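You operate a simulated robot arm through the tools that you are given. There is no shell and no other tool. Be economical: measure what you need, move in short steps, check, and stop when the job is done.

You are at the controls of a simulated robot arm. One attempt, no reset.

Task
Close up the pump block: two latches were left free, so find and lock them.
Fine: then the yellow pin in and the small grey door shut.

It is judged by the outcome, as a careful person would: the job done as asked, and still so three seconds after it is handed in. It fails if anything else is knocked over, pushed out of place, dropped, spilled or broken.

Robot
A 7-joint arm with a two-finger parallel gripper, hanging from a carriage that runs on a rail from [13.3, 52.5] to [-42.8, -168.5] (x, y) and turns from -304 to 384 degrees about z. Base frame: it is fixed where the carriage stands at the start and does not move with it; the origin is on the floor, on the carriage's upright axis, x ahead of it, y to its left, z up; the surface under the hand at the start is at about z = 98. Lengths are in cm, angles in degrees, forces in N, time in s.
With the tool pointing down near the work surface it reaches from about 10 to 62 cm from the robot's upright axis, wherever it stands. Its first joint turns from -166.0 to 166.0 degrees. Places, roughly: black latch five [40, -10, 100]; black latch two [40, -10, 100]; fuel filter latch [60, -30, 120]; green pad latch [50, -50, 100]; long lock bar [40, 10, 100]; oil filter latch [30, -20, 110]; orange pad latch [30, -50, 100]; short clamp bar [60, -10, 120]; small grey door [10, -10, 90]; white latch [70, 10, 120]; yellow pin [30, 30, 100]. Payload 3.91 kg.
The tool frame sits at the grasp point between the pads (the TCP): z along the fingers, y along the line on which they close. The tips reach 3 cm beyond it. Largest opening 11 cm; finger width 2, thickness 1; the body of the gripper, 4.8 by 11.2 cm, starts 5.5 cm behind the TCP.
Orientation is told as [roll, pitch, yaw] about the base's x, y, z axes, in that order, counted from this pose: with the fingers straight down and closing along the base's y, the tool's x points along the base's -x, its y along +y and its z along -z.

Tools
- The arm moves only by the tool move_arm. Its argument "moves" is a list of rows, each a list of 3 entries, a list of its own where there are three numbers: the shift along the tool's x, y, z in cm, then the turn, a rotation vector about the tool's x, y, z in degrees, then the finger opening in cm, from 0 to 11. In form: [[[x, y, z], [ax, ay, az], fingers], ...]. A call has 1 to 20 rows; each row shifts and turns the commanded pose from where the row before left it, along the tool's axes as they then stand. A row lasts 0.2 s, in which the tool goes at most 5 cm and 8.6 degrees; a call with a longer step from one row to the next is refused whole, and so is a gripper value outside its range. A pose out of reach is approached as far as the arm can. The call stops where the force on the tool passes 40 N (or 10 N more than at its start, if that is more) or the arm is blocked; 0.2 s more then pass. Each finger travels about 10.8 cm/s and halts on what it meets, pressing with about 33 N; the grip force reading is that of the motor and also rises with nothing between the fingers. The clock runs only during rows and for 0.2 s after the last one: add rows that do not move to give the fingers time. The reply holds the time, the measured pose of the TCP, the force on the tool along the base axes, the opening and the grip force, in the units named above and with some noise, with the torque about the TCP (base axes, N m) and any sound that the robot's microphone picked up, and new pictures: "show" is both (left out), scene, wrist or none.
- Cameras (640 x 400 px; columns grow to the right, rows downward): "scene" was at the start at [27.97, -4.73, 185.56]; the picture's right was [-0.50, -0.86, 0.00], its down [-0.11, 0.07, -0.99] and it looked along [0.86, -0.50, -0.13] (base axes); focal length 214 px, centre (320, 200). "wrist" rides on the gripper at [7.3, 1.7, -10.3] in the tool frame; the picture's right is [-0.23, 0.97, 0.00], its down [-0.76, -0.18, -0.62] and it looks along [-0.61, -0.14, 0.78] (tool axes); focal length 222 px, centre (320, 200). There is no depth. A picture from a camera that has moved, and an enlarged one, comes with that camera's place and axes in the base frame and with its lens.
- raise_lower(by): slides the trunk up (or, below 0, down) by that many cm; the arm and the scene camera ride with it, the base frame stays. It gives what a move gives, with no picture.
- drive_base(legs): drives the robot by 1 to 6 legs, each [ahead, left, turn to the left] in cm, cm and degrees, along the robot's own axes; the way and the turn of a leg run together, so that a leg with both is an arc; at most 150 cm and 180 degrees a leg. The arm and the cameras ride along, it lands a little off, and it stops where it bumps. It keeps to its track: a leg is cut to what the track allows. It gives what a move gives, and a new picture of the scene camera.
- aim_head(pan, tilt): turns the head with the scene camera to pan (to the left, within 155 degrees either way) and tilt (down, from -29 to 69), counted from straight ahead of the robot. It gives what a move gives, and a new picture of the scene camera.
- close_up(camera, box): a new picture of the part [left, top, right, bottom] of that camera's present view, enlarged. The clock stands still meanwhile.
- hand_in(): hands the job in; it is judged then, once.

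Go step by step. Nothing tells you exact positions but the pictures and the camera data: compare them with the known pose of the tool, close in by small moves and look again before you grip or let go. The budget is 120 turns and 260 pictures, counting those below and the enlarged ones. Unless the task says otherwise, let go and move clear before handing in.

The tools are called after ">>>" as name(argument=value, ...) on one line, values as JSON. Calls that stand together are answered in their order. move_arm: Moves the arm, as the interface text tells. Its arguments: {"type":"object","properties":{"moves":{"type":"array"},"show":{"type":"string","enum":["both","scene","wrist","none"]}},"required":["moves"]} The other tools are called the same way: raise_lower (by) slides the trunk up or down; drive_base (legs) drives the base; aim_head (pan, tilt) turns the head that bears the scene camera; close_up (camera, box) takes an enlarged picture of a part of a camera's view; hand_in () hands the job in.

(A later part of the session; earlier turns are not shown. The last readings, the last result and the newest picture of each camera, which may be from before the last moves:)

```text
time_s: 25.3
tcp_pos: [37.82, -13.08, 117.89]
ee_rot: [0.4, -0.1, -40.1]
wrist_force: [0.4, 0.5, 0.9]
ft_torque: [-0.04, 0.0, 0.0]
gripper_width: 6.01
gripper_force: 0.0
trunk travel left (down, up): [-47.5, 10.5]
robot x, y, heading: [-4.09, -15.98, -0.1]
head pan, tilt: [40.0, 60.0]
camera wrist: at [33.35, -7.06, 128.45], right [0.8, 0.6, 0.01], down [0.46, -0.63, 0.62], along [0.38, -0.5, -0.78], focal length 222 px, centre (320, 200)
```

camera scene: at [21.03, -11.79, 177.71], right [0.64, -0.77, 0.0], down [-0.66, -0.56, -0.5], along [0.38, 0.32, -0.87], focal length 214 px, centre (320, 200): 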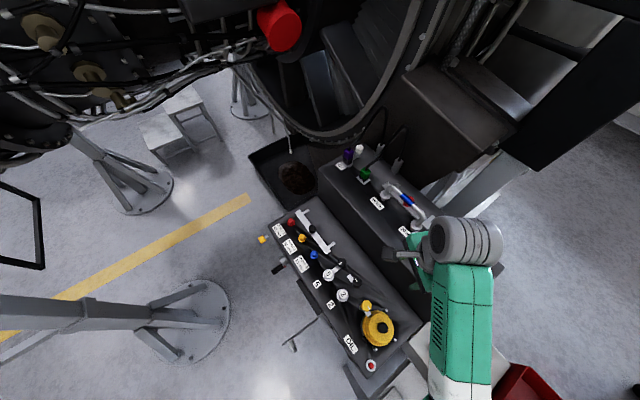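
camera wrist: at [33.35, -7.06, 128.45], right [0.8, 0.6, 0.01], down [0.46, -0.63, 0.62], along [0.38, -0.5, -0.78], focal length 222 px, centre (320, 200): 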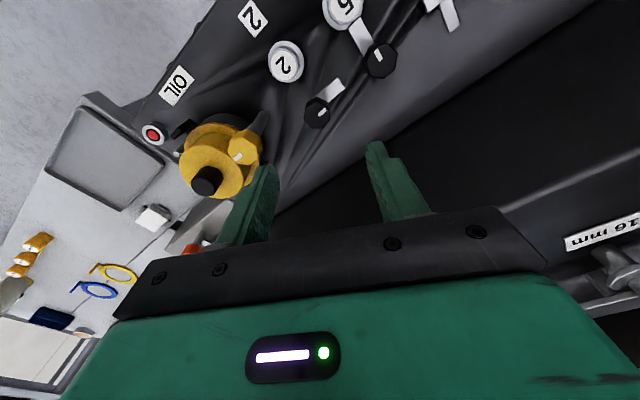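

Latch two's knob is at about [38, -13.6, 102]; I descend in steps over it.

>>> move_arm(moves=[[[-0.5, -0.25, 4], [0, 0, 0], 6], [[0, 0, 4], [0, 0, 0], 6], [[0, 0, 2], [0, 0, 0], 6], [[0, 0, 0], [0, 0, 0], 6]], show="wrist")

>>> close_up(camera="wrist", box=[220, 60, 440, 220])

>>> close_up(camera="scene", box=[310, 230, 410, 310])

```text
time_s: 26.3
tcp_pos: [38.04, -13.51, 107.9]
ee_rot: [0.3, -0.1, -40.2]
wrist_force: [0.8, 0.4, 0.7]
ft_torque: [0.03, -0.01, 0.03]
gripper_width: 6.02
gripper_force: 0.1
trunk travel left (down, up): [-47.5, 10.5]
robot x, y, heading: [-4.15, -15.79, -0.1]
head pan, tilt: [40.0, 60.0]
camera wrist: at [33.62, -7.52, 118.47], right [0.8, 0.6, 0.01], down [0.46, -0.63, 0.62], along [0.38, -0.5, -0.78], focal length 222 px, centre (320, 200)
```

wrist: 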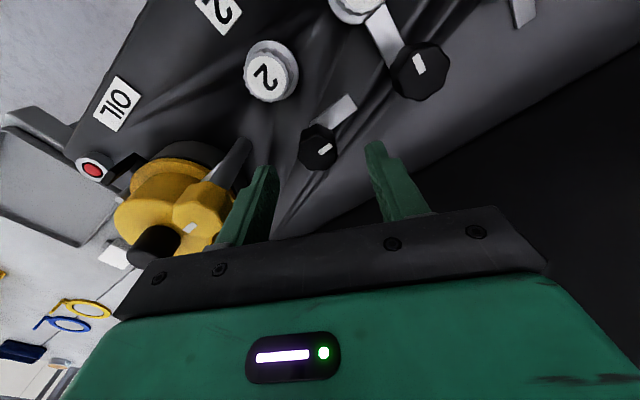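

```text
2.50 times, centred on (330, 140) of wrist
camera zoom: at [33.62, -7.52, 118.47], right [0.8, 0.6, 0.01], down [0.46, -0.63, 0.62], along [0.38, -0.5, -0.78], focal length 555 px, centre (295, 350)
```

zoom: 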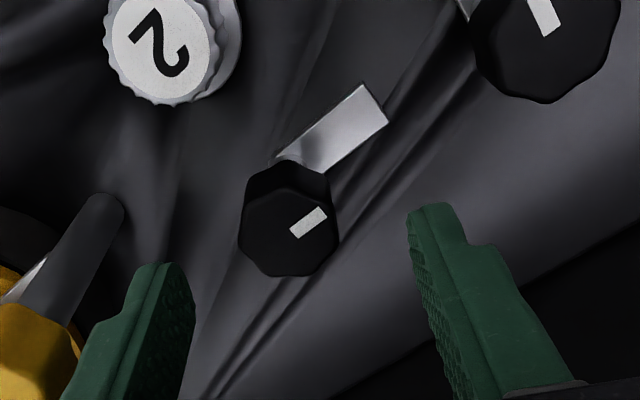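

```text
5.00 times, centred on (360, 270) of scene
camera zoom: at [21.03, -11.79, 177.71], right [0.64, -0.77, 0.0], down [-0.66, -0.56, -0.5], along [0.38, 0.32, -0.87], focal length 1072 px, centre (120, -150)
```

zoom: 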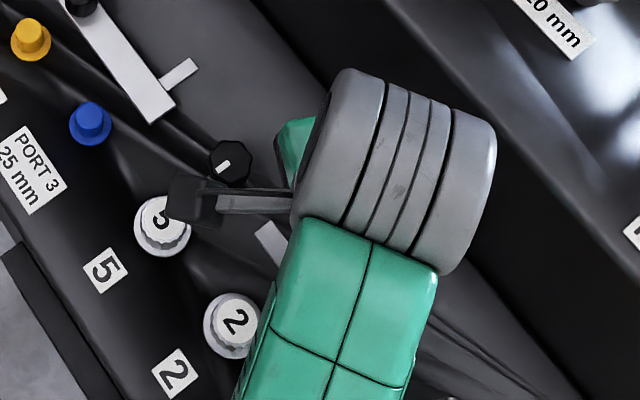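

Triangulating again, the knob top is nearer z 104, at [37.7, -13.4]. I lower to straddle it and close.

>>> move_arm(moves=[[[0.25, -0.1, 1.5], [0, 0, 0], 6], [[0, 0, 1.2], [0, 0, 0], 6], [[0, 0, 0], [0, 0, 0], 2.6], [[0, 0, 0], [0, 0, 0], 2.6]], show="wrist")

>>> close_up(camera="wrist", box=[220, 80, 440, 240])

```text
time_s: 27.3
tcp_pos: [37.78, -13.41, 105.26]
ee_rot: [0.4, -0.1, -40.2]
wrist_force: [-0.1, 0.0, 0.1]
ft_torque: [-0.37, 0.39, -0.03]
gripper_width: 2.86
gripper_force: 45.4
trunk travel left (down, up): [-47.5, 10.5]
robot x, y, heading: [-4.22, -15.89, -0.3]
head pan, tilt: [40.0, 60.0]
camera wrist: at [33.33, -7.47, 115.75], right [0.8, 0.6, 0.01], down [0.46, -0.63, 0.62], along [0.38, -0.5, -0.78], focal length 222 px, centre (320, 200)
```

wrist: 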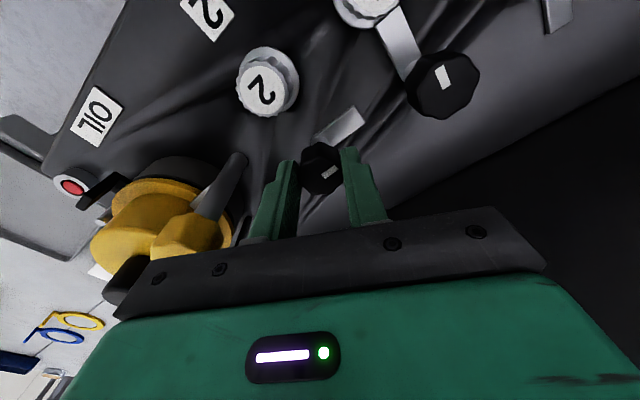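

```text
2.50 times, centred on (330, 160) of wrist
camera zoom: at [33.33, -7.47, 115.75], right [0.8, 0.6, 0.01], down [0.46, -0.63, 0.62], along [0.38, -0.5, -0.78], focal length 555 px, centre (295, 300)
```

zoom: 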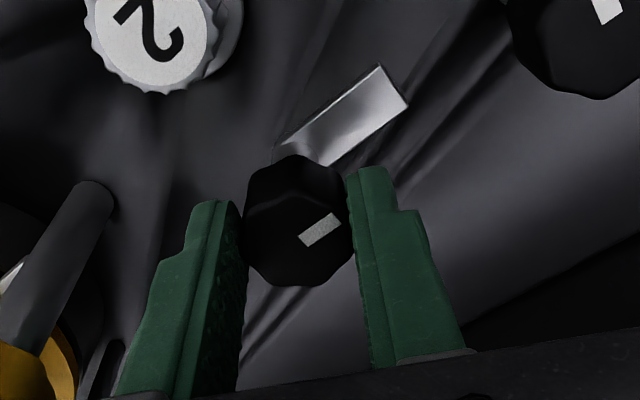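

Well gripped. I turn it counter-clockwise as with the green one.

>>> move_arm(moves=[[[0, 0, 0], [0, 0, -8], 2.4], [[0, 0, 0], [0, 0, -8], 2.4], [[0, 0, 0], [0, 0, -8], 2.4], [[0, 0, 0], [0, 0, -8], 2.4], [[0, 0, 0], [0, 0, -8], 2.4], [[0, 0, 0], [0, 0, -8], 2.4]], show="wrist")

```text
time_s: 28.7
tcp_pos: [37.82, -13.54, 105.22]
ee_rot: [0.1, -0.2, 8.0]
wrist_force: [-7.5, -7.5, 8.8]
ft_torque: [-0.71, 1.22, 0.02]
gripper_width: 2.83
gripper_force: 44.9
trunk travel left (down, up): [-47.5, 10.5]
robot x, y, heading: [-4.1, -16.09, -0.1]
head pan, tilt: [40.0, 60.0]
camera wrist: at [30.32, -12.88, 115.71], right [0.09, 1.0, 0.0], down [0.78, -0.07, 0.63], along [0.62, -0.05, -0.78], focal length 222 px, centre (320, 200)
```

wrist: 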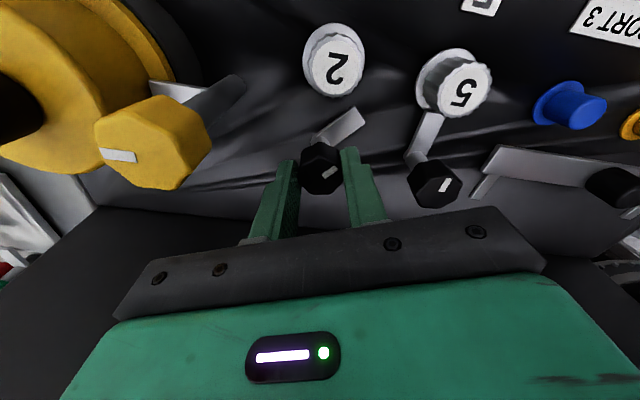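

>>> move_arm(moves=[[[0, 0, 0], [0, 0, -8], 2.4], [[0, 0, 0], [0, 0, -8], 2.4], [[0, 0, 0], [0, 0, -8], 2.4], [[0, 0, 0], [0, 0, -8], 2.4], [[0, 0, 0], [0, 0, -8], 2.4], [[0, 0, 0], [0, 0, 0], 2.4]], show="wrist")

>>> close_up(camera="wrist", box=[220, 50, 550, 240])

```text
time_s: 30.1
tcp_pos: [37.83, -13.64, 105.27]
ee_rot: [-0.2, -0.3, 47.9]
wrist_force: [-4.7, -15.5, 0.3]
ft_torque: [0.66, -0.3, -0.02]
gripper_width: 2.86
gripper_force: 45.4
trunk travel left (down, up): [-47.5, 10.5]
robot x, y, heading: [-4.08, -16.23, -0.2]
head pan, tilt: [40.0, 60.0]
camera wrist: at [31.68, -17.91, 115.7], right [-0.57, 0.82, 0.0], down [0.64, 0.44, 0.63], along [0.52, 0.36, -0.78], focal length 222 px, centre (320, 200)
```

wrist: 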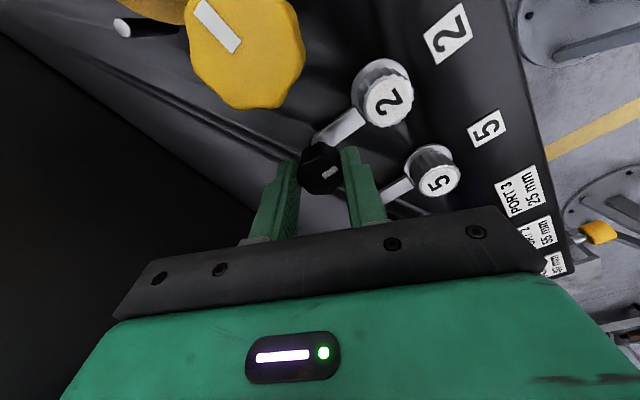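

```text
1.94 times, centred on (385, 145) of wrist
camera zoom: at [31.68, -17.91, 115.7], right [-0.57, 0.82, 0.0], down [0.64, 0.44, 0.63], along [0.52, 0.36, -0.78], focal length 431 px, centre (194, 307)
```

zoom: 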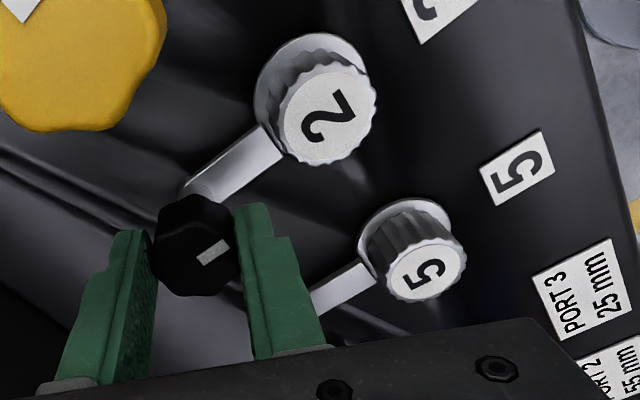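

Tab two is now on its cap, parallel to five's. Two more degrees, then release and rise.

>>> move_arm(moves=[[[0, 0, 0], [0, 0, -2], 2.4], [[0, 0, 0], [0, 0, 0], 2.4], [[0, 0, 0], [0, 0, 0], 5], [[0, 0, 0], [0, 0, 0], 5], [[0, 0, -4], [0, 0, 0], 5], [[0, 0, -4.5], [0, 0, 0], 5], [[2, 0, -4.5], [0, 0, 0], 5]])

>>> close_up(camera="wrist", box=[280, 20, 500, 160])

>>> close_up(camera="wrist", box=[420, 60, 640, 260])

```text
time_s: 31.7
tcp_pos: [36.51, -14.89, 118.31]
ee_rot: [0.1, -0.4, 49.6]
wrist_force: [0.5, 0.9, 1.0]
ft_torque: [-0.07, 0.03, -0.01]
gripper_width: 5.02
gripper_force: 0.0
out of reach, approached as far as the arm can: row 6
trunk travel left (down, up): [-47.5, 10.5]
robot x, y, heading: [-4.07, -15.8, 0.2]
head pan, tilt: [40.0, 60.0]
camera scene: at [21.04, -11.73, 177.7], right [0.64, -0.77, 0.0], down [-0.66, -0.56, -0.5], along [0.38, 0.32, -0.87], focal length 214 px, centre (320, 200)
camera wrist: at [30.49, -19.35, 128.72], right [-0.6, 0.8, 0.0], down [0.62, 0.46, 0.63], along [0.5, 0.38, -0.78], focal length 222 px, centre (320, 200)
```

scene: 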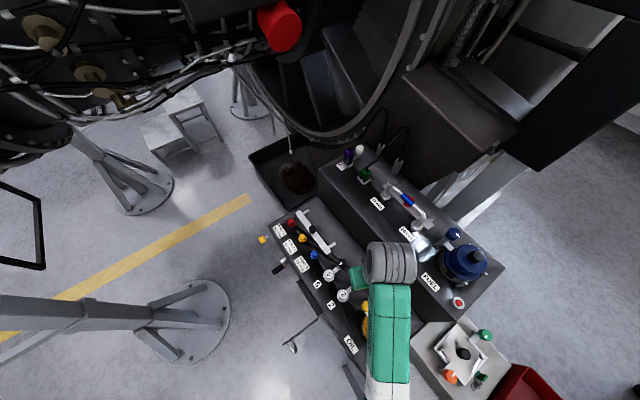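
wrist: 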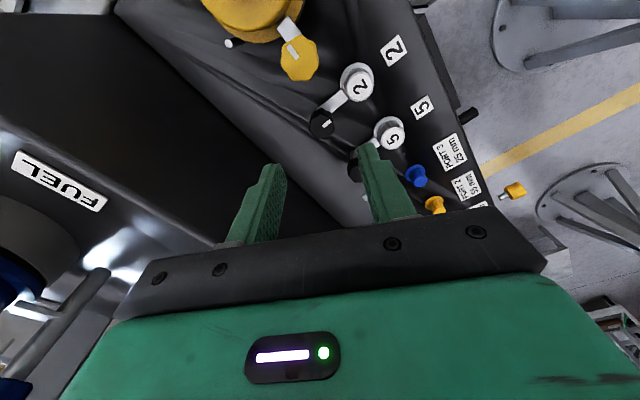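

```text
2.86 times, centred on (390, 90) of wrist
camera zoom: at [30.49, -19.35, 128.72], right [-0.6, 0.8, 0.0], down [0.62, 0.46, 0.63], along [0.5, 0.38, -0.78], focal length 635 px, centre (120, 514)
```

zoom: 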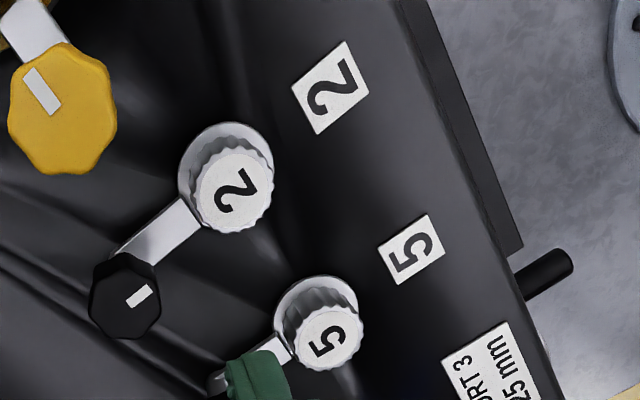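

```text
2.00 times, centred on (530, 160) of wrist
camera zoom: at [30.49, -19.35, 128.72], right [-0.6, 0.8, 0.0], down [0.62, 0.46, 0.63], along [0.5, 0.38, -0.78], focal length 444 px, centre (-100, 280)
```

zoom: 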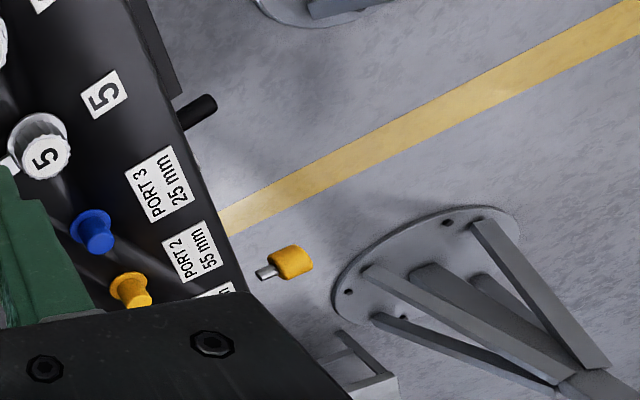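

Latch two is locked. The pin is at about [28, 24.5, 95] pointing along +x; the door stands open at the block's front with its hinge near [22, -10] and its free end near [9, -6]. I'll bring the wrist camera over the door to see how it closes.

>>> move_arm(moves=[[[2.7, 2.9, -1], [0, 0, 0], 5], [[2.7, 2.9, 0], [0, 0, 0], 5], [[2.7, 2.9, 0], [0, 0, 0], 5], [[2.7, 2.9, 0], [0, 0, 0], 5], [[2.7, 2.9, 0], [0, 0, 0], 5], [[1.5, 1.6, 0], [0, 0, 0], 5], [[0, 0, 0], [0, 0, 0], 5]])

```text
time_s: 33.3
tcp_pos: [16.93, -16.2, 117.13]
ee_rot: [0.0, -0.3, 49.8]
wrist_force: [0.5, 0.2, 0.8]
ft_torque: [-0.02, 0.02, 0.01]
gripper_width: 5.03
gripper_force: 0.0
out of reach, approached as far as the arm can: row 5, 6
trunk travel left (down, up): [-47.5, 10.5]
robot x, y, heading: [-4.29, -15.63, 0.0]
head pan, tilt: [40.0, 60.0]
camera scene: at [21.03, -11.79, 177.71], right [0.64, -0.77, 0.0], down [-0.66, -0.56, -0.5], along [0.38, 0.32, -0.87], focal length 214 px, centre (320, 200)
camera wrist: at [10.9, -20.54, 127.65], right [-0.6, 0.8, 0.0], down [0.62, 0.46, 0.63], along [0.5, 0.38, -0.78], focal length 222 px, centre (320, 200)
```

scene: 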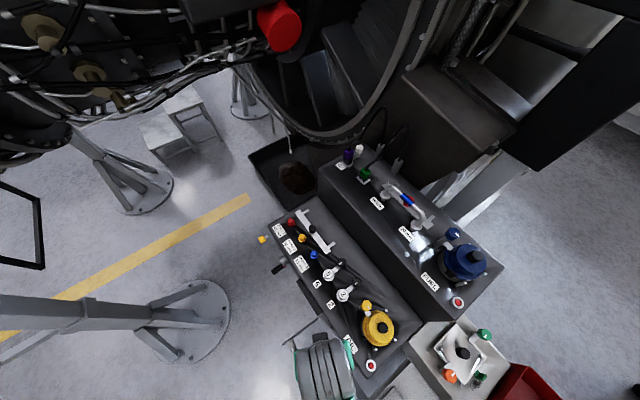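
wrist: 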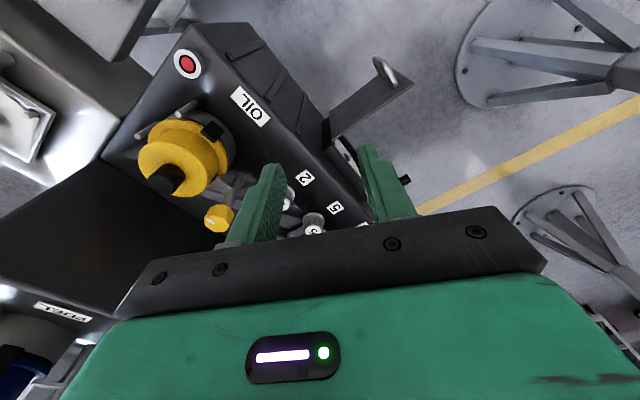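

>>> close_up(camera="wrist", box=[220, 20, 440, 220])

>>> close_up(camera="scene", box=[250, 220, 370, 350])

```text
2.00 times, centred on (330, 120) of wrist
camera zoom: at [10.9, -20.54, 127.65], right [-0.6, 0.8, 0.0], down [0.62, 0.46, 0.63], along [0.5, 0.38, -0.78], focal length 444 px, centre (300, 360)
```

zoom: 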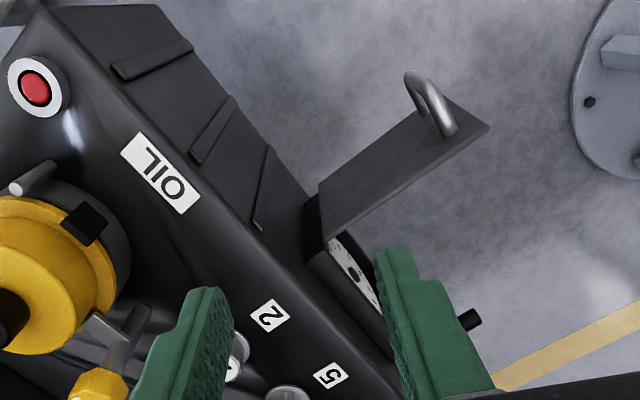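

```text
3.08 times, centred on (310, 285) of scene
camera zoom: at [21.03, -11.79, 177.71], right [0.64, -0.77, 0.0], down [-0.66, -0.56, -0.5], along [0.38, 0.32, -0.87], focal length 660 px, centre (351, -62)
```

zoom: 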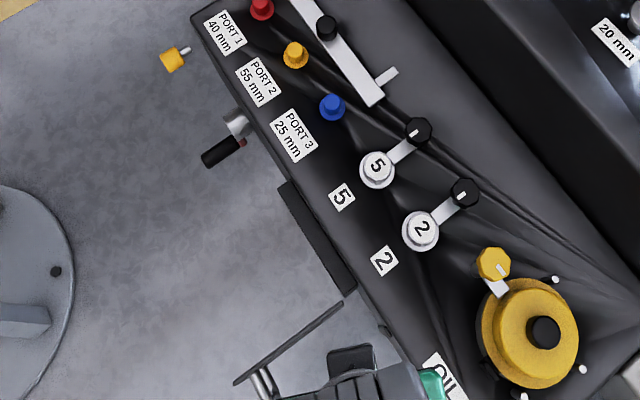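

The door is hinged at about [21.4, -10], spans z 84–94, stands open 90° and carries its handle on the right face, so it closes by pushing that face to the left and inward. It is too near the robot's axis, so I'll drive back along the rail and approach from the right.

>>> drive_base(legs=[[-7.4, -29, 0]])

>>> move_arm(moves=[[[0, 0, -1], [0, 0, 8.3], 0], [[0, 0, 0], [0, 0, 8.3], 0], [[0, 0, 0], [0, 0, 8.3], 0], [[0, 0, 0], [0, 0, 8.3], 0], [[0, 0, 0], [0, 0, 8.3], 0], [[0, 0, 0], [0, 0, 8.3], 0], [[0, 0, 0], [0, 0, 8.3], 0], [[0, 0, 0], [0, 0, 8.3], 0], [[0, 0, 0], [0, 0, 0], 0]])

```text
time_s: 35.4
tcp_pos: [9.55, -44.96, 117.19]
ee_rot: [0.0, -0.5, 49.9]
wrist_force: [-1.0, -0.2, 0.5]
ft_torque: [0.01, -0.03, -0.04]
gripper_width: 5.05
gripper_force: 0.0
trunk travel left (down, up): [-47.5, 10.5]
robot x, y, heading: [-11.08, -44.58, -0.4]
head pan, tilt: [40.0, 60.0]
camera scene: at [13.72, -40.57, 177.71], right [0.64, -0.77, 0.0], down [-0.66, -0.56, -0.5], along [0.38, 0.32, -0.87], focal length 214 px, centre (320, 200)
```

scene: 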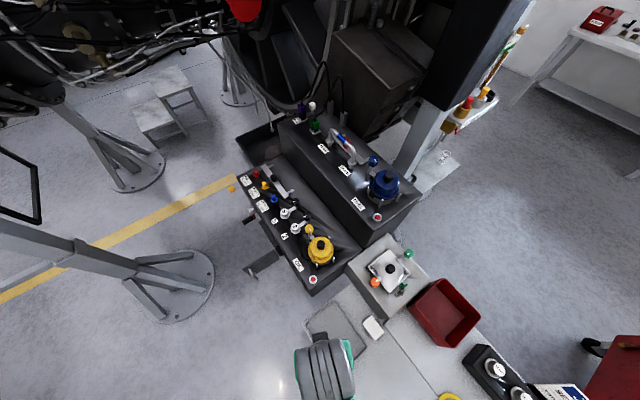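

```text
time_s: 37.4
tcp_pos: [10.12, -44.81, 117.92]
ee_rot: [0.3, -0.1, -16.7]
wrist_force: [0.6, 0.3, 0.0]
ft_torque: [0.02, 0.01, -0.05]
gripper_width: 0.0
gripper_force: 32.7
out of reach, approached as far as the arm can: row 1
trunk travel left (down, up): [-47.5, 10.5]
robot x, y, heading: [-11.16, -44.78, -0.0]
head pan, tilt: [40.0, 60.0]
camera scene: at [13.72, -40.58, 177.71], right [0.64, -0.77, 0.0], down [-0.66, -0.56, -0.5], along [0.38, 0.32, -0.87], focal length 214 px, centre (320, 200)
camera wrist: at [3.62, -41.18, 128.31], right [0.5, 0.87, 0.01], down [0.68, -0.39, 0.62], along [0.54, -0.31, -0.78], focal length 222 px, centre (320, 200)
```

scene: 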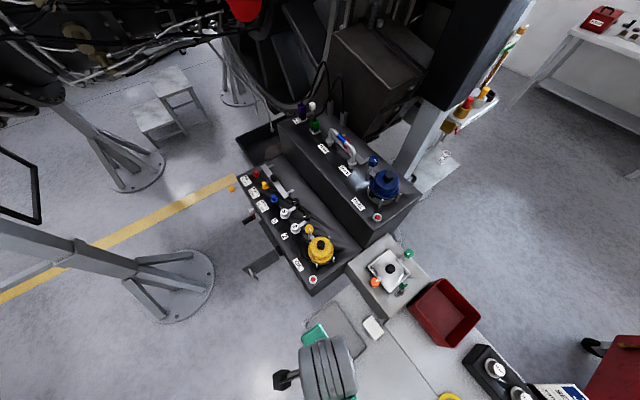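
wrist: 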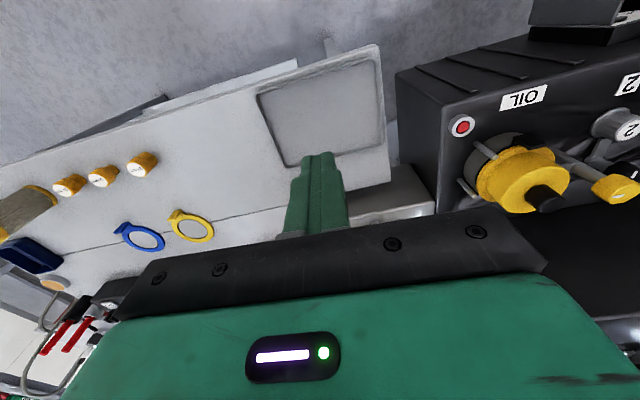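

>>> move_arm(moves=[[[0.72, 4, 0.7], [0, 0, 0], 0], [[0.72, 4, 0.7], [0, 0, 0], 0], [[0.72, 4, 0.7], [0, 0, 0], 0], [[0.72, 4, 0.7], [0, 0, 0], 0], [[0.72, 4, 0.7], [0, 0, 0], 0], [[0.72, 4, 0.7], [0, 0, 0], 0], [[0.72, 4, 0.7], [0, 0, 0], 0], [[0.72, 3.5, 0.7], [0, 0, 0], 0], [[0, 0, 0], [0, 0, 0], 0]])

>>> close_up(camera="scene", box=[220, 190, 340, 300])

```text
time_s: 39.4
tcp_pos: [13.46, -13.13, 112.32]
ee_rot: [0.3, -0.3, -16.6]
wrist_force: [0.0, 0.3, 0.1]
ft_torque: [-0.02, 0.0, 0.01]
gripper_width: 0.0
gripper_force: 32.9
trunk travel left (down, up): [-47.5, 10.5]
robot x, y, heading: [-10.96, -44.64, -0.1]
head pan, tilt: [40.0, 60.0]
camera scene: at [13.72, -40.58, 177.71], right [0.64, -0.77, 0.0], down [-0.66, -0.56, -0.5], along [0.38, 0.32, -0.87], focal length 214 px, centre (320, 200)
camera wrist: at [6.96, -9.32, 122.83], right [0.5, 0.87, 0.01], down [0.68, -0.39, 0.62], along [0.54, -0.31, -0.78], focal length 222 px, centre (320, 200)
```

scene: 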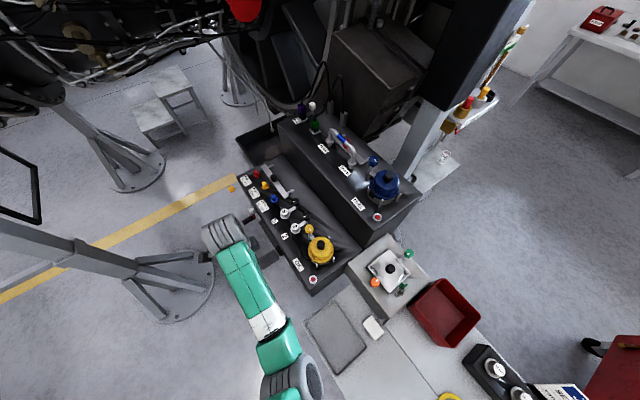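
wrist: 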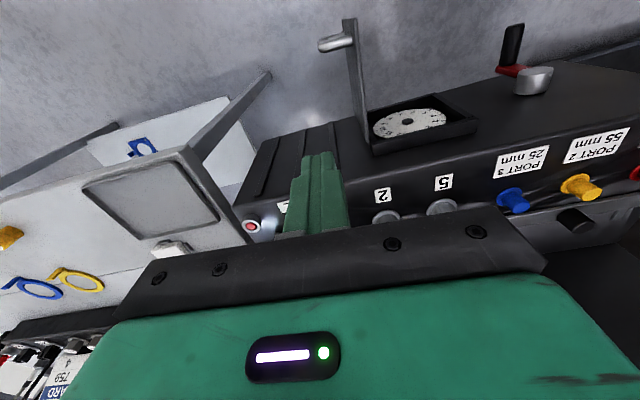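

```text
3.64 times, centred on (280, 245) of scene
camera zoom: at [13.72, -40.58, 177.71], right [0.64, -0.77, 0.0], down [-0.66, -0.56, -0.5], along [0.38, 0.32, -0.87], focal length 780 px, centre (466, 36)
```

zoom: 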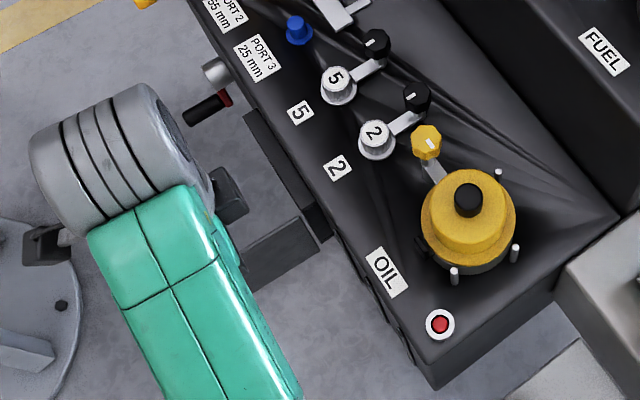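

The fingers are about 5 cm to the right of the door face, between hinge and handle. I lower them beside it.

>>> move_arm(moves=[[[0, 0, 4.5], [0, 0, 0], 0], [[0, 0, 4.5], [0, 0, 0], 0], [[0, 0, 4.5], [0, 0, 0], 0], [[0, 0, 4.5], [0, 0, 0], 0], [[0, 0, 1.3], [0, 0, 0], 0], [[0, 0, 0], [0, 0, 0], 0]])

>>> close_up(camera="scene", box=[200, 190, 300, 290])

```text
time_s: 40.8
tcp_pos: [13.62, -12.98, 93.17]
ee_rot: [0.3, -0.2, -16.6]
wrist_force: [0.4, -0.1, -0.2]
ft_torque: [0.04, -0.01, -0.01]
gripper_width: 0.01
gripper_force: 32.5
trunk travel left (down, up): [-47.5, 10.5]
robot x, y, heading: [-11.27, -44.79, -0.1]
head pan, tilt: [40.0, 60.0]
camera scene: at [13.72, -40.58, 177.71], right [0.64, -0.77, 0.0], down [-0.66, -0.56, -0.5], along [0.38, 0.32, -0.87], focal length 214 px, centre (320, 200)
camera wrist: at [7.12, -9.32, 103.58], right [0.5, 0.87, 0.01], down [0.68, -0.39, 0.62], along [0.54, -0.3, -0.78], focal length 222 px, centre (320, 200)
```

scene: 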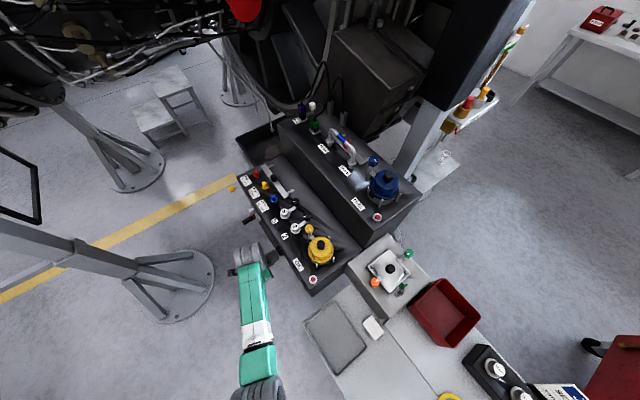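
wrist: 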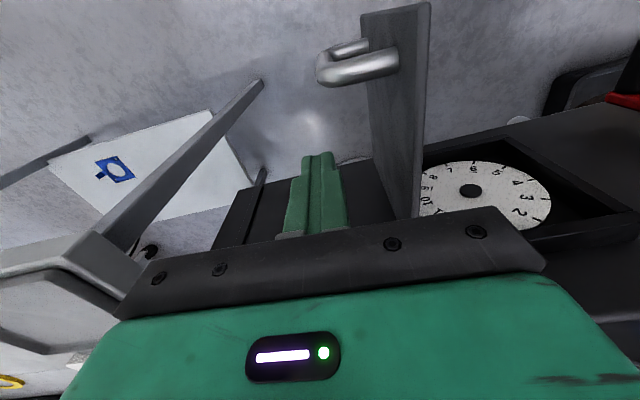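

```text
4.00 times, centred on (250, 240) of scene
camera zoom: at [13.72, -40.58, 177.71], right [0.64, -0.77, 0.0], down [-0.66, -0.56, -0.5], along [0.38, 0.32, -0.87], focal length 858 px, centre (600, 40)
```

zoom: 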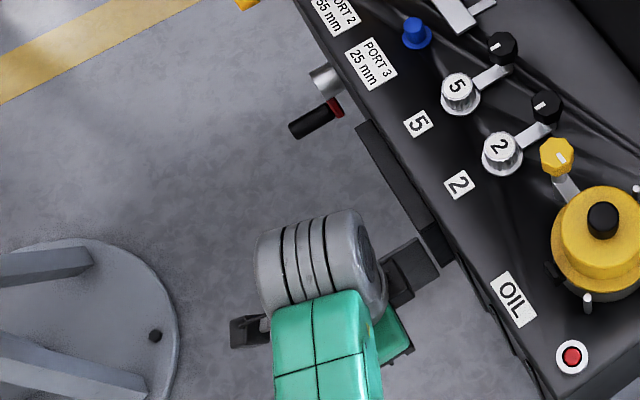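

The door and handle are clear in view. I push the face along its arc, first half.

>>> move_arm(moves=[[[0, 2.1, 0], [0, 0, 0], 0], [[0, 1.7, 0], [0, 0, 0], 0], [[0.1, 1.75, 0], [0, 0, 0], 0], [[-0.34, 1.7, 0], [0, 0, 0], 0], [[-0.78, 1.6, 0], [0, 0, 0], 0]], show="wrist")

```text
time_s: 42.0
tcp_pos: [17.11, -4.62, 93.16]
ee_rot: [0.4, -0.2, -16.5]
wrist_force: [0.4, 0.5, -0.6]
ft_torque: [0.03, -0.05, 0.01]
gripper_width: 0.0
gripper_force: 32.8
trunk travel left (down, up): [-47.5, 10.5]
robot x, y, heading: [-11.47, -44.65, -0.5]
head pan, tilt: [40.0, 60.0]
camera wrist: at [10.62, -1.02, 103.61], right [0.49, 0.87, 0.01], down [0.68, -0.39, 0.62], along [0.55, -0.3, -0.78], focal length 222 px, centre (320, 200)
```

wrist: 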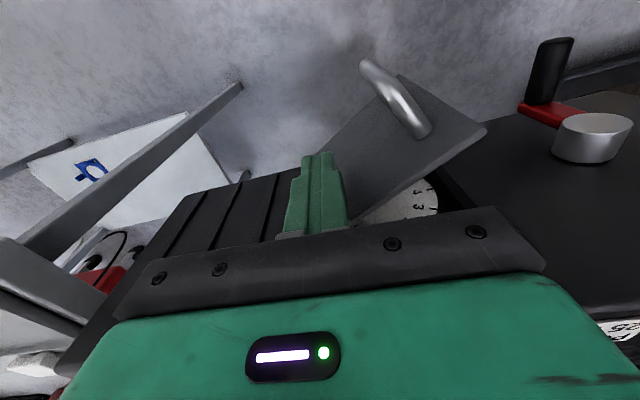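

>>> move_arm(moves=[[[-1.16, 1.32, 0], [0, 0, 0], 0], [[-1.47, 0.97, 0], [0, 0, 0], 0], [[-1.09, 0.42, 0], [0, 0, 0], 0], [[0, 0, 0], [0, 0, 0], 0]])

>>> close_up(camera="scene", box=[200, 190, 300, 290])

```text
time_s: 43.0
tcp_pos: [21.28, -3.19, 93.12]
ee_rot: [0.3, -0.2, -16.5]
wrist_force: [-0.1, -0.9, 0.0]
ft_torque: [-0.01, -0.01, 0.02]
gripper_width: 0.02
gripper_force: 33.2
trunk travel left (down, up): [-47.5, 10.5]
robot x, y, heading: [-11.41, -44.69, -0.4]
head pan, tilt: [40.0, 60.0]
camera scene: at [13.73, -40.58, 177.71], right [0.64, -0.77, 0.0], down [-0.66, -0.56, -0.5], along [0.38, 0.32, -0.87], focal length 214 px, centre (320, 200)
camera wrist: at [14.97, 0.53, 103.64], right [0.49, 0.87, 0.01], down [0.68, -0.39, 0.62], along [0.55, -0.3, -0.78], focal length 222 px, centre (320, 200)
```

scene: 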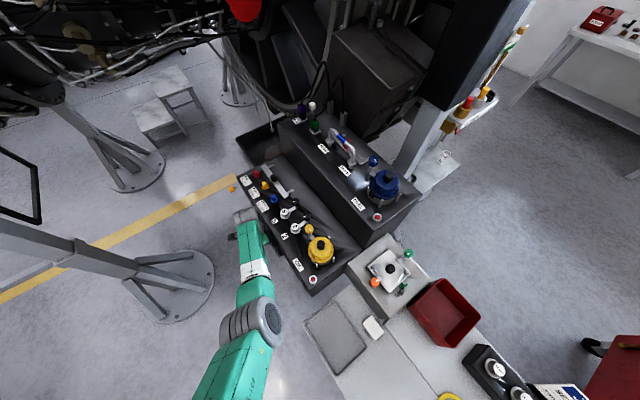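
wrist: 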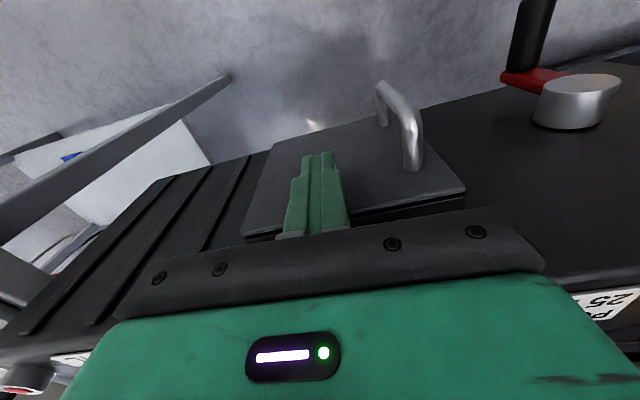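

```text
4.00 times, centred on (250, 240) of scene
camera zoom: at [13.73, -40.58, 177.71], right [0.64, -0.77, 0.0], down [-0.66, -0.56, -0.5], along [0.38, 0.32, -0.87], focal length 858 px, centre (600, 40)
```

zoom: 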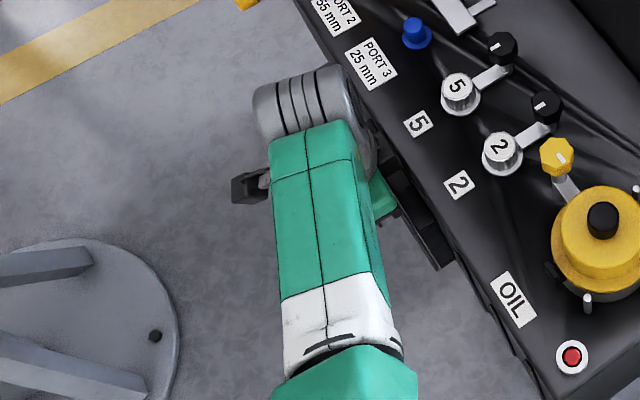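

Nearly shut. I push gently inward until it seats.

>>> move_arm(moves=[[[-0.4, 0, 0], [0, 0, 0], 0], [[-0.3, 0, 0], [0, 0, 0], 0], [[-0.3, 0, 0], [0, 0, 0], 0], [[-0.3, 0, 0], [0, 0, 0], 0]], show="wrist")

>>> close_up(camera="wrist", box=[200, 60, 520, 260])

```text
time_s: 44.0
tcp_pos: [22.08, -3.38, 92.98]
ee_rot: [0.3, 0.1, -16.4]
wrist_force: [-26.2, 2.0, 12.9]
ft_torque: [0.12, -0.26, 0.31]
gripper_width: 0.0
gripper_force: 33.3
trunk travel left (down, up): [-47.5, 10.5]
robot x, y, heading: [-11.4, -44.49, -0.1]
head pan, tilt: [40.0, 60.0]
camera wrist: at [15.64, 0.3, 103.63], right [0.49, 0.87, 0.0], down [0.68, -0.39, 0.62], along [0.54, -0.3, -0.78], focal length 222 px, centre (320, 200)
```

wrist: 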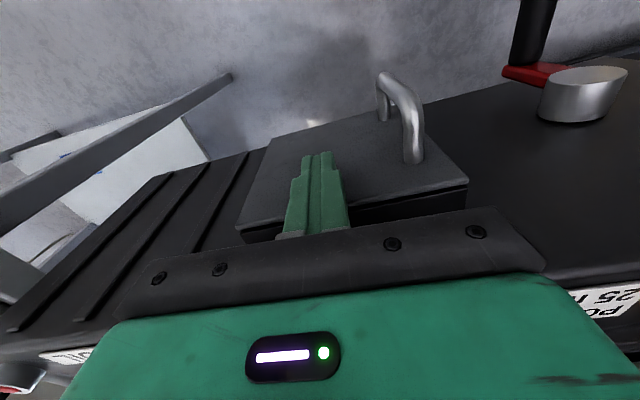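

```text
2.00 times, centred on (360, 160) of wrist
camera zoom: at [15.64, 0.3, 103.63], right [0.49, 0.87, 0.0], down [0.68, -0.39, 0.62], along [0.54, -0.3, -0.78], focal length 444 px, centre (240, 280)
```

zoom: 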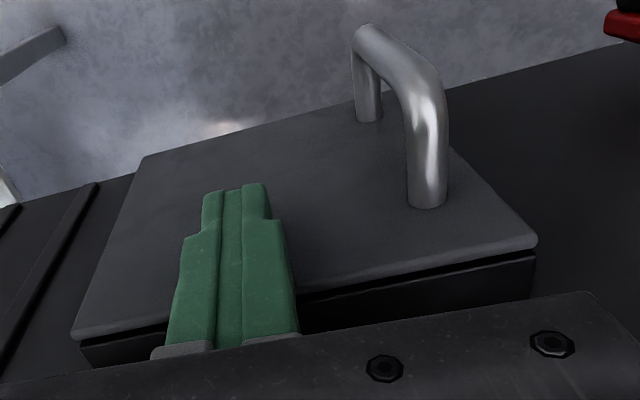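

The door is seated. I back off and check it stays.

>>> move_arm(moves=[[[1, 0, 0], [0, 0, 0], 0], [[2, 0, 0], [0, 0, 0], 0], [[4, 0, 0], [0, 0, 0], 0], [[4, 0, -2], [0, 0, 0], 0], [[0, 0, -4.5], [0, 0, 0], 0], [[0, 0, -4.5], [0, 0, 0], 0], [[0, 0, -4.5], [0, 0, 0], 0], [[0, 0, -4.5], [0, 0, 0], 4]])

>>> close_up(camera="wrist", box=[240, 20, 640, 220])

```text
time_s: 45.8
tcp_pos: [12.07, -0.66, 113.13]
ee_rot: [0.3, -0.2, -16.6]
wrist_force: [0.0, -0.6, -1.0]
ft_torque: [0.01, -0.03, 0.0]
gripper_width: 4.04
gripper_force: 0.1
trunk travel left (down, up): [-47.5, 10.5]
robot x, y, heading: [-11.37, -45.06, -0.1]
head pan, tilt: [40.0, 60.0]
camera scene: at [13.72, -40.58, 177.7], right [0.64, -0.77, 0.0], down [-0.66, -0.56, -0.5], along [0.38, 0.32, -0.87], focal length 214 px, centre (320, 200)
camera wrist: at [5.55, 3.07, 123.64], right [0.5, 0.87, 0.01], down [0.68, -0.39, 0.62], along [0.54, -0.31, -0.78], focal length 222 px, centre (320, 200)
```

scene: 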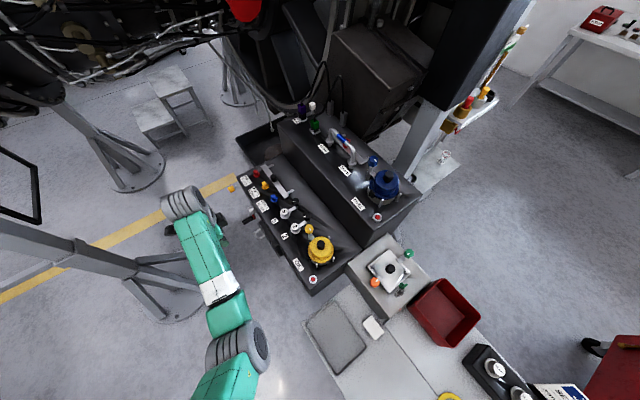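
wrist: 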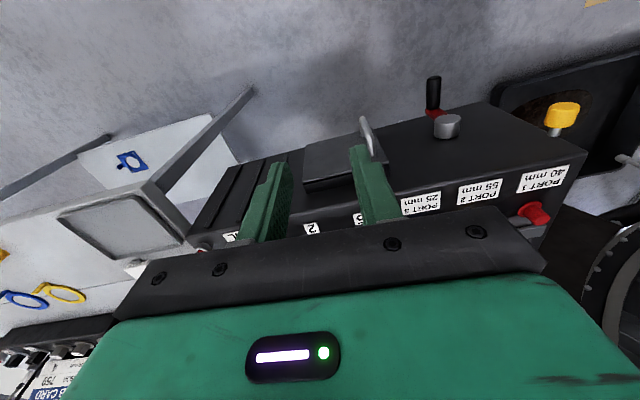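

```text
1.60 times, centred on (440, 120) of wrist
camera zoom: at [5.55, 3.07, 123.64], right [0.5, 0.87, 0.01], down [0.68, -0.39, 0.62], along [0.54, -0.31, -0.78], focal length 355 px, centre (128, 328)
```

zoom: 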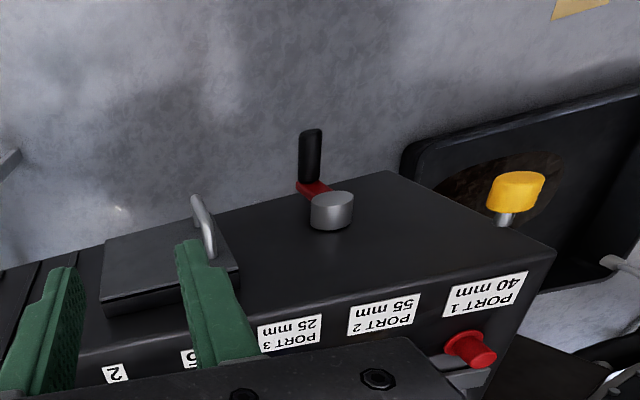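

The door stays shut. Now I'll drive left a bit, keeping the hand tucked in away from the engine, to look at the pin closely.

>>> move_arm(moves=[[[-1.1, -3.8, 0], [0, 0, 0], 5], [[-1.1, -3.8, 0], [0, 0, 0], 5], [[-1.1, -3.8, 0], [0, 0, 0], 5]], show="none")

>>> drive_base(legs=[[6.9, 27, 0]])

>>> move_arm(moves=[[[0, 0, 0], [0, 0, 0], 5]], show="wrist")

>>> close_up(camera="wrist", box=[260, 0, 480, 200])

```text
time_s: 46.6
tcp_pos: [12.15, -12.37, 113.07]
ee_rot: [0.3, -0.2, -16.5]
wrist_force: [0.1, 0.4, 0.2]
ft_torque: [0.01, 0.02, -0.02]
gripper_width: 4.99
gripper_force: 0.0
trunk travel left (down, up): [-47.5, 10.5]
robot x, y, heading: [-11.53, -44.79, -0.0]
head pan, tilt: [40.0, 60.0]
```

```text
time_s: 48.5
tcp_pos: [18.81, 14.41, 113.19]
ee_rot: [0.3, -0.3, -16.6]
wrist_force: [0.2, -0.4, -0.1]
ft_torque: [0.01, -0.01, -0.03]
gripper_width: 5.01
gripper_force: 0.0
trunk travel left (down, up): [-47.5, 10.5]
robot x, y, heading: [-4.42, -18.27, -0.2]
head pan, tilt: [40.0, 60.0]
camera scene: at [20.55, -13.72, 177.71], right [0.64, -0.77, 0.0], down [-0.66, -0.56, -0.5], along [0.38, 0.32, -0.87], focal length 214 px, centre (320, 200)
```

scene: 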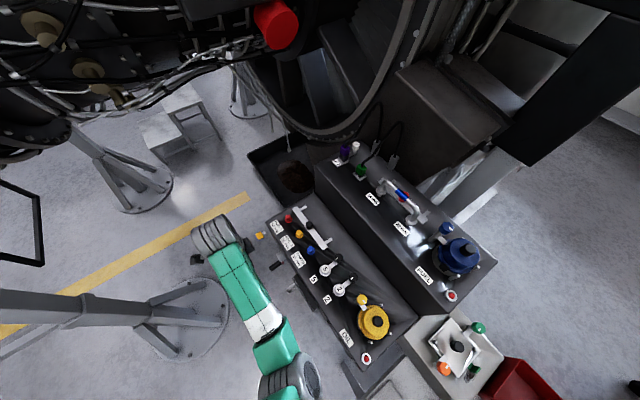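

```text
time_s: 48.9
tcp_pos: [18.91, 14.46, 113.09]
ee_rot: [0.3, -0.2, -16.5]
wrist_force: [0.0, 0.9, -0.1]
ft_torque: [-0.01, 0.0, -0.03]
gripper_width: 5.01
gripper_force: 0.0
trunk travel left (down, up): [-47.5, 10.5]
robot x, y, heading: [-4.63, -18.07, -0.3]
head pan, tilt: [40.0, 60.0]
camera wrist: at [12.38, 18.13, 123.55], right [0.5, 0.87, 0.01], down [0.68, -0.39, 0.62], along [0.54, -0.31, -0.78], focal length 222 px, centre (320, 200)
```

wrist: 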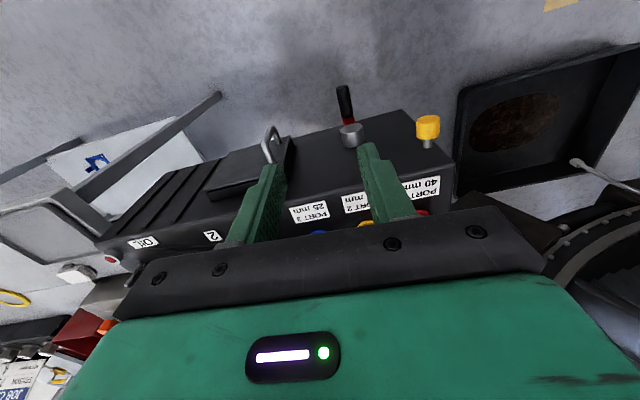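

```text
2.00 times, centred on (370, 100) of wrist
camera zoom: at [12.38, 18.13, 123.55], right [0.5, 0.87, 0.01], down [0.68, -0.39, 0.62], along [0.54, -0.31, -0.78], focal length 444 px, centre (220, 400)
```

zoom: 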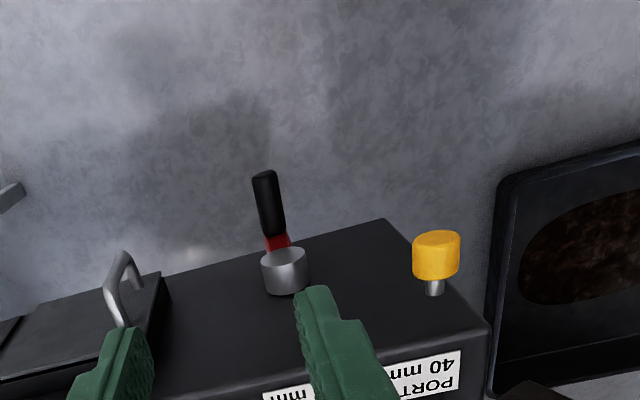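

The pin's shaft enters the front face and about 1 cm still shows; the head is at [28.5, 25, 95.4]. I'll place closed fingers in front of the head and push along the face normal.

>>> move_arm(moves=[[[-0.6, 3.2, 0.8], [0, 0, 0], 0], [[-0.6, 3.2, 0.8], [0, 0, 0], 0], [[-0.6, 3.2, 0.8], [0, 0, 0], 0], [[-0.2, 3.1, 0.8], [0, 0, 0], 0], [[0, 0, 0], [0, 0, 0], 0]])

```text
time_s: 50.1
tcp_pos: [24.35, 26.12, 109.98]
ee_rot: [0.2, -0.2, -16.6]
wrist_force: [-0.8, 0.8, 0.3]
ft_torque: [0.0, 0.0, -0.02]
gripper_width: 0.01
gripper_force: 32.9
trunk travel left (down, up): [-47.5, 10.5]
robot x, y, heading: [-4.77, -17.9, 0.1]
head pan, tilt: [40.0, 60.0]
camera scene: at [20.55, -13.71, 177.71], right [0.64, -0.77, 0.0], down [-0.66, -0.56, -0.5], along [0.38, 0.32, -0.87], focal length 214 px, centre (320, 200)
camera wrist: at [17.93, 29.76, 120.43], right [0.5, 0.87, 0.01], down [0.68, -0.39, 0.62], along [0.54, -0.31, -0.78], focal length 222 px, centre (320, 200)
```

scene: 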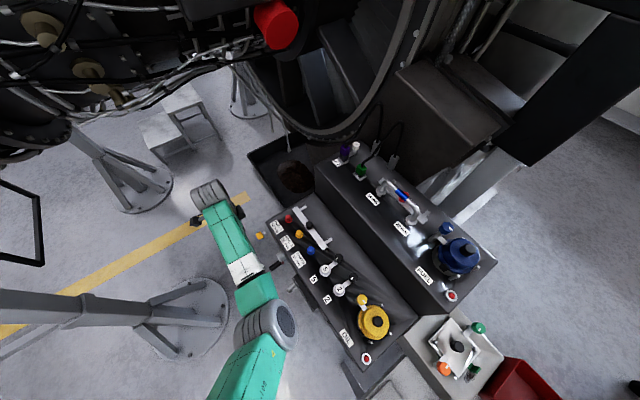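
wrist: 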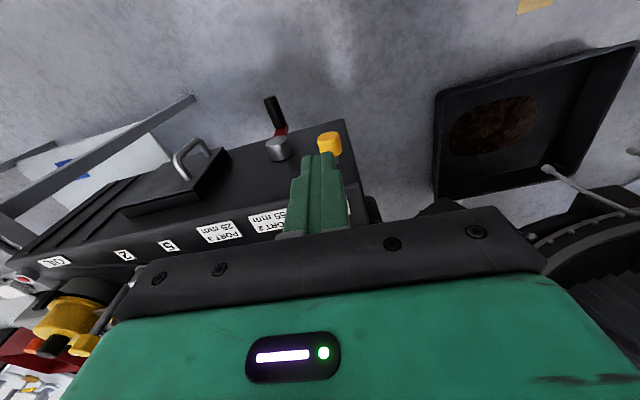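

>>> move_arm(moves=[[[0, 0, 4.5], [0, 0, 0], 0], [[0, 0, 4.5], [0, 0, 0], 0], [[0, 0, 4.4], [0, 0, 0], 0], [[0, 0, 0], [0, 0, 0], 0]], show="wrist")

>>> close_up(camera="wrist", box=[220, 60, 440, 240])

>>> close_up(camera="scene", box=[220, 190, 320, 270])

```text
time_s: 51.1
tcp_pos: [24.53, 26.06, 96.63]
ee_rot: [0.2, -0.2, -16.6]
wrist_force: [-0.3, -0.5, -1.1]
ft_torque: [-0.03, 0.03, 0.0]
gripper_width: 0.0
gripper_force: 32.8
trunk travel left (down, up): [-47.5, 10.5]
robot x, y, heading: [-4.66, -17.88, -0.3]
head pan, tilt: [40.0, 60.0]
camera wrist: at [18.01, 29.79, 107.06], right [0.5, 0.87, 0.01], down [0.68, -0.39, 0.62], along [0.54, -0.31, -0.78], focal length 222 px, centre (320, 200)
```

wrist: 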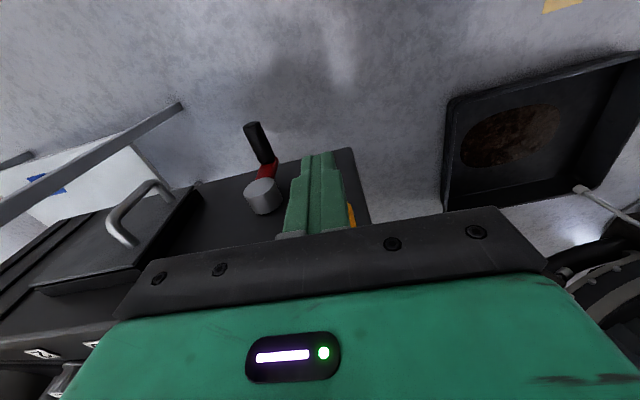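

```text
2.22 times, centred on (330, 150) of wrist
camera zoom: at [18.01, 29.79, 107.06], right [0.5, 0.87, 0.01], down [0.68, -0.39, 0.62], along [0.54, -0.31, -0.78], focal length 494 px, centre (298, 311)
```

zoom: 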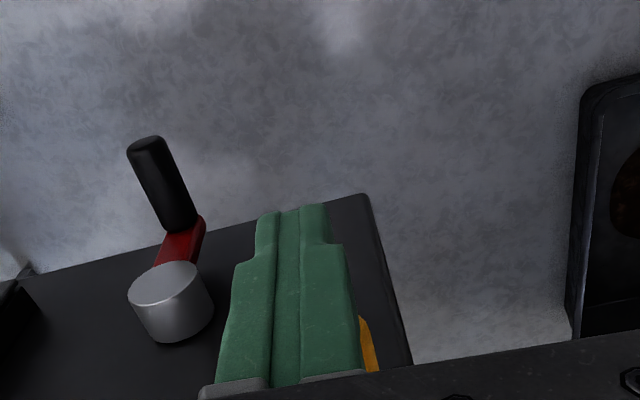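

```text
5.00 times, centred on (270, 230) of scene
camera zoom: at [20.54, -13.71, 177.71], right [0.64, -0.77, 0.0], down [-0.66, -0.56, -0.5], along [0.38, 0.32, -0.87], focal length 1072 px, centre (570, 50)
```

zoom: 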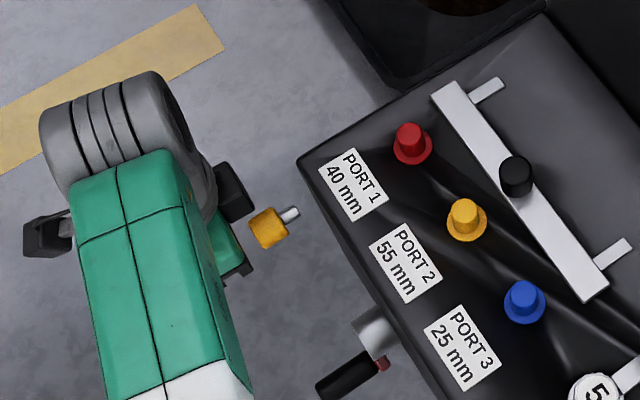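

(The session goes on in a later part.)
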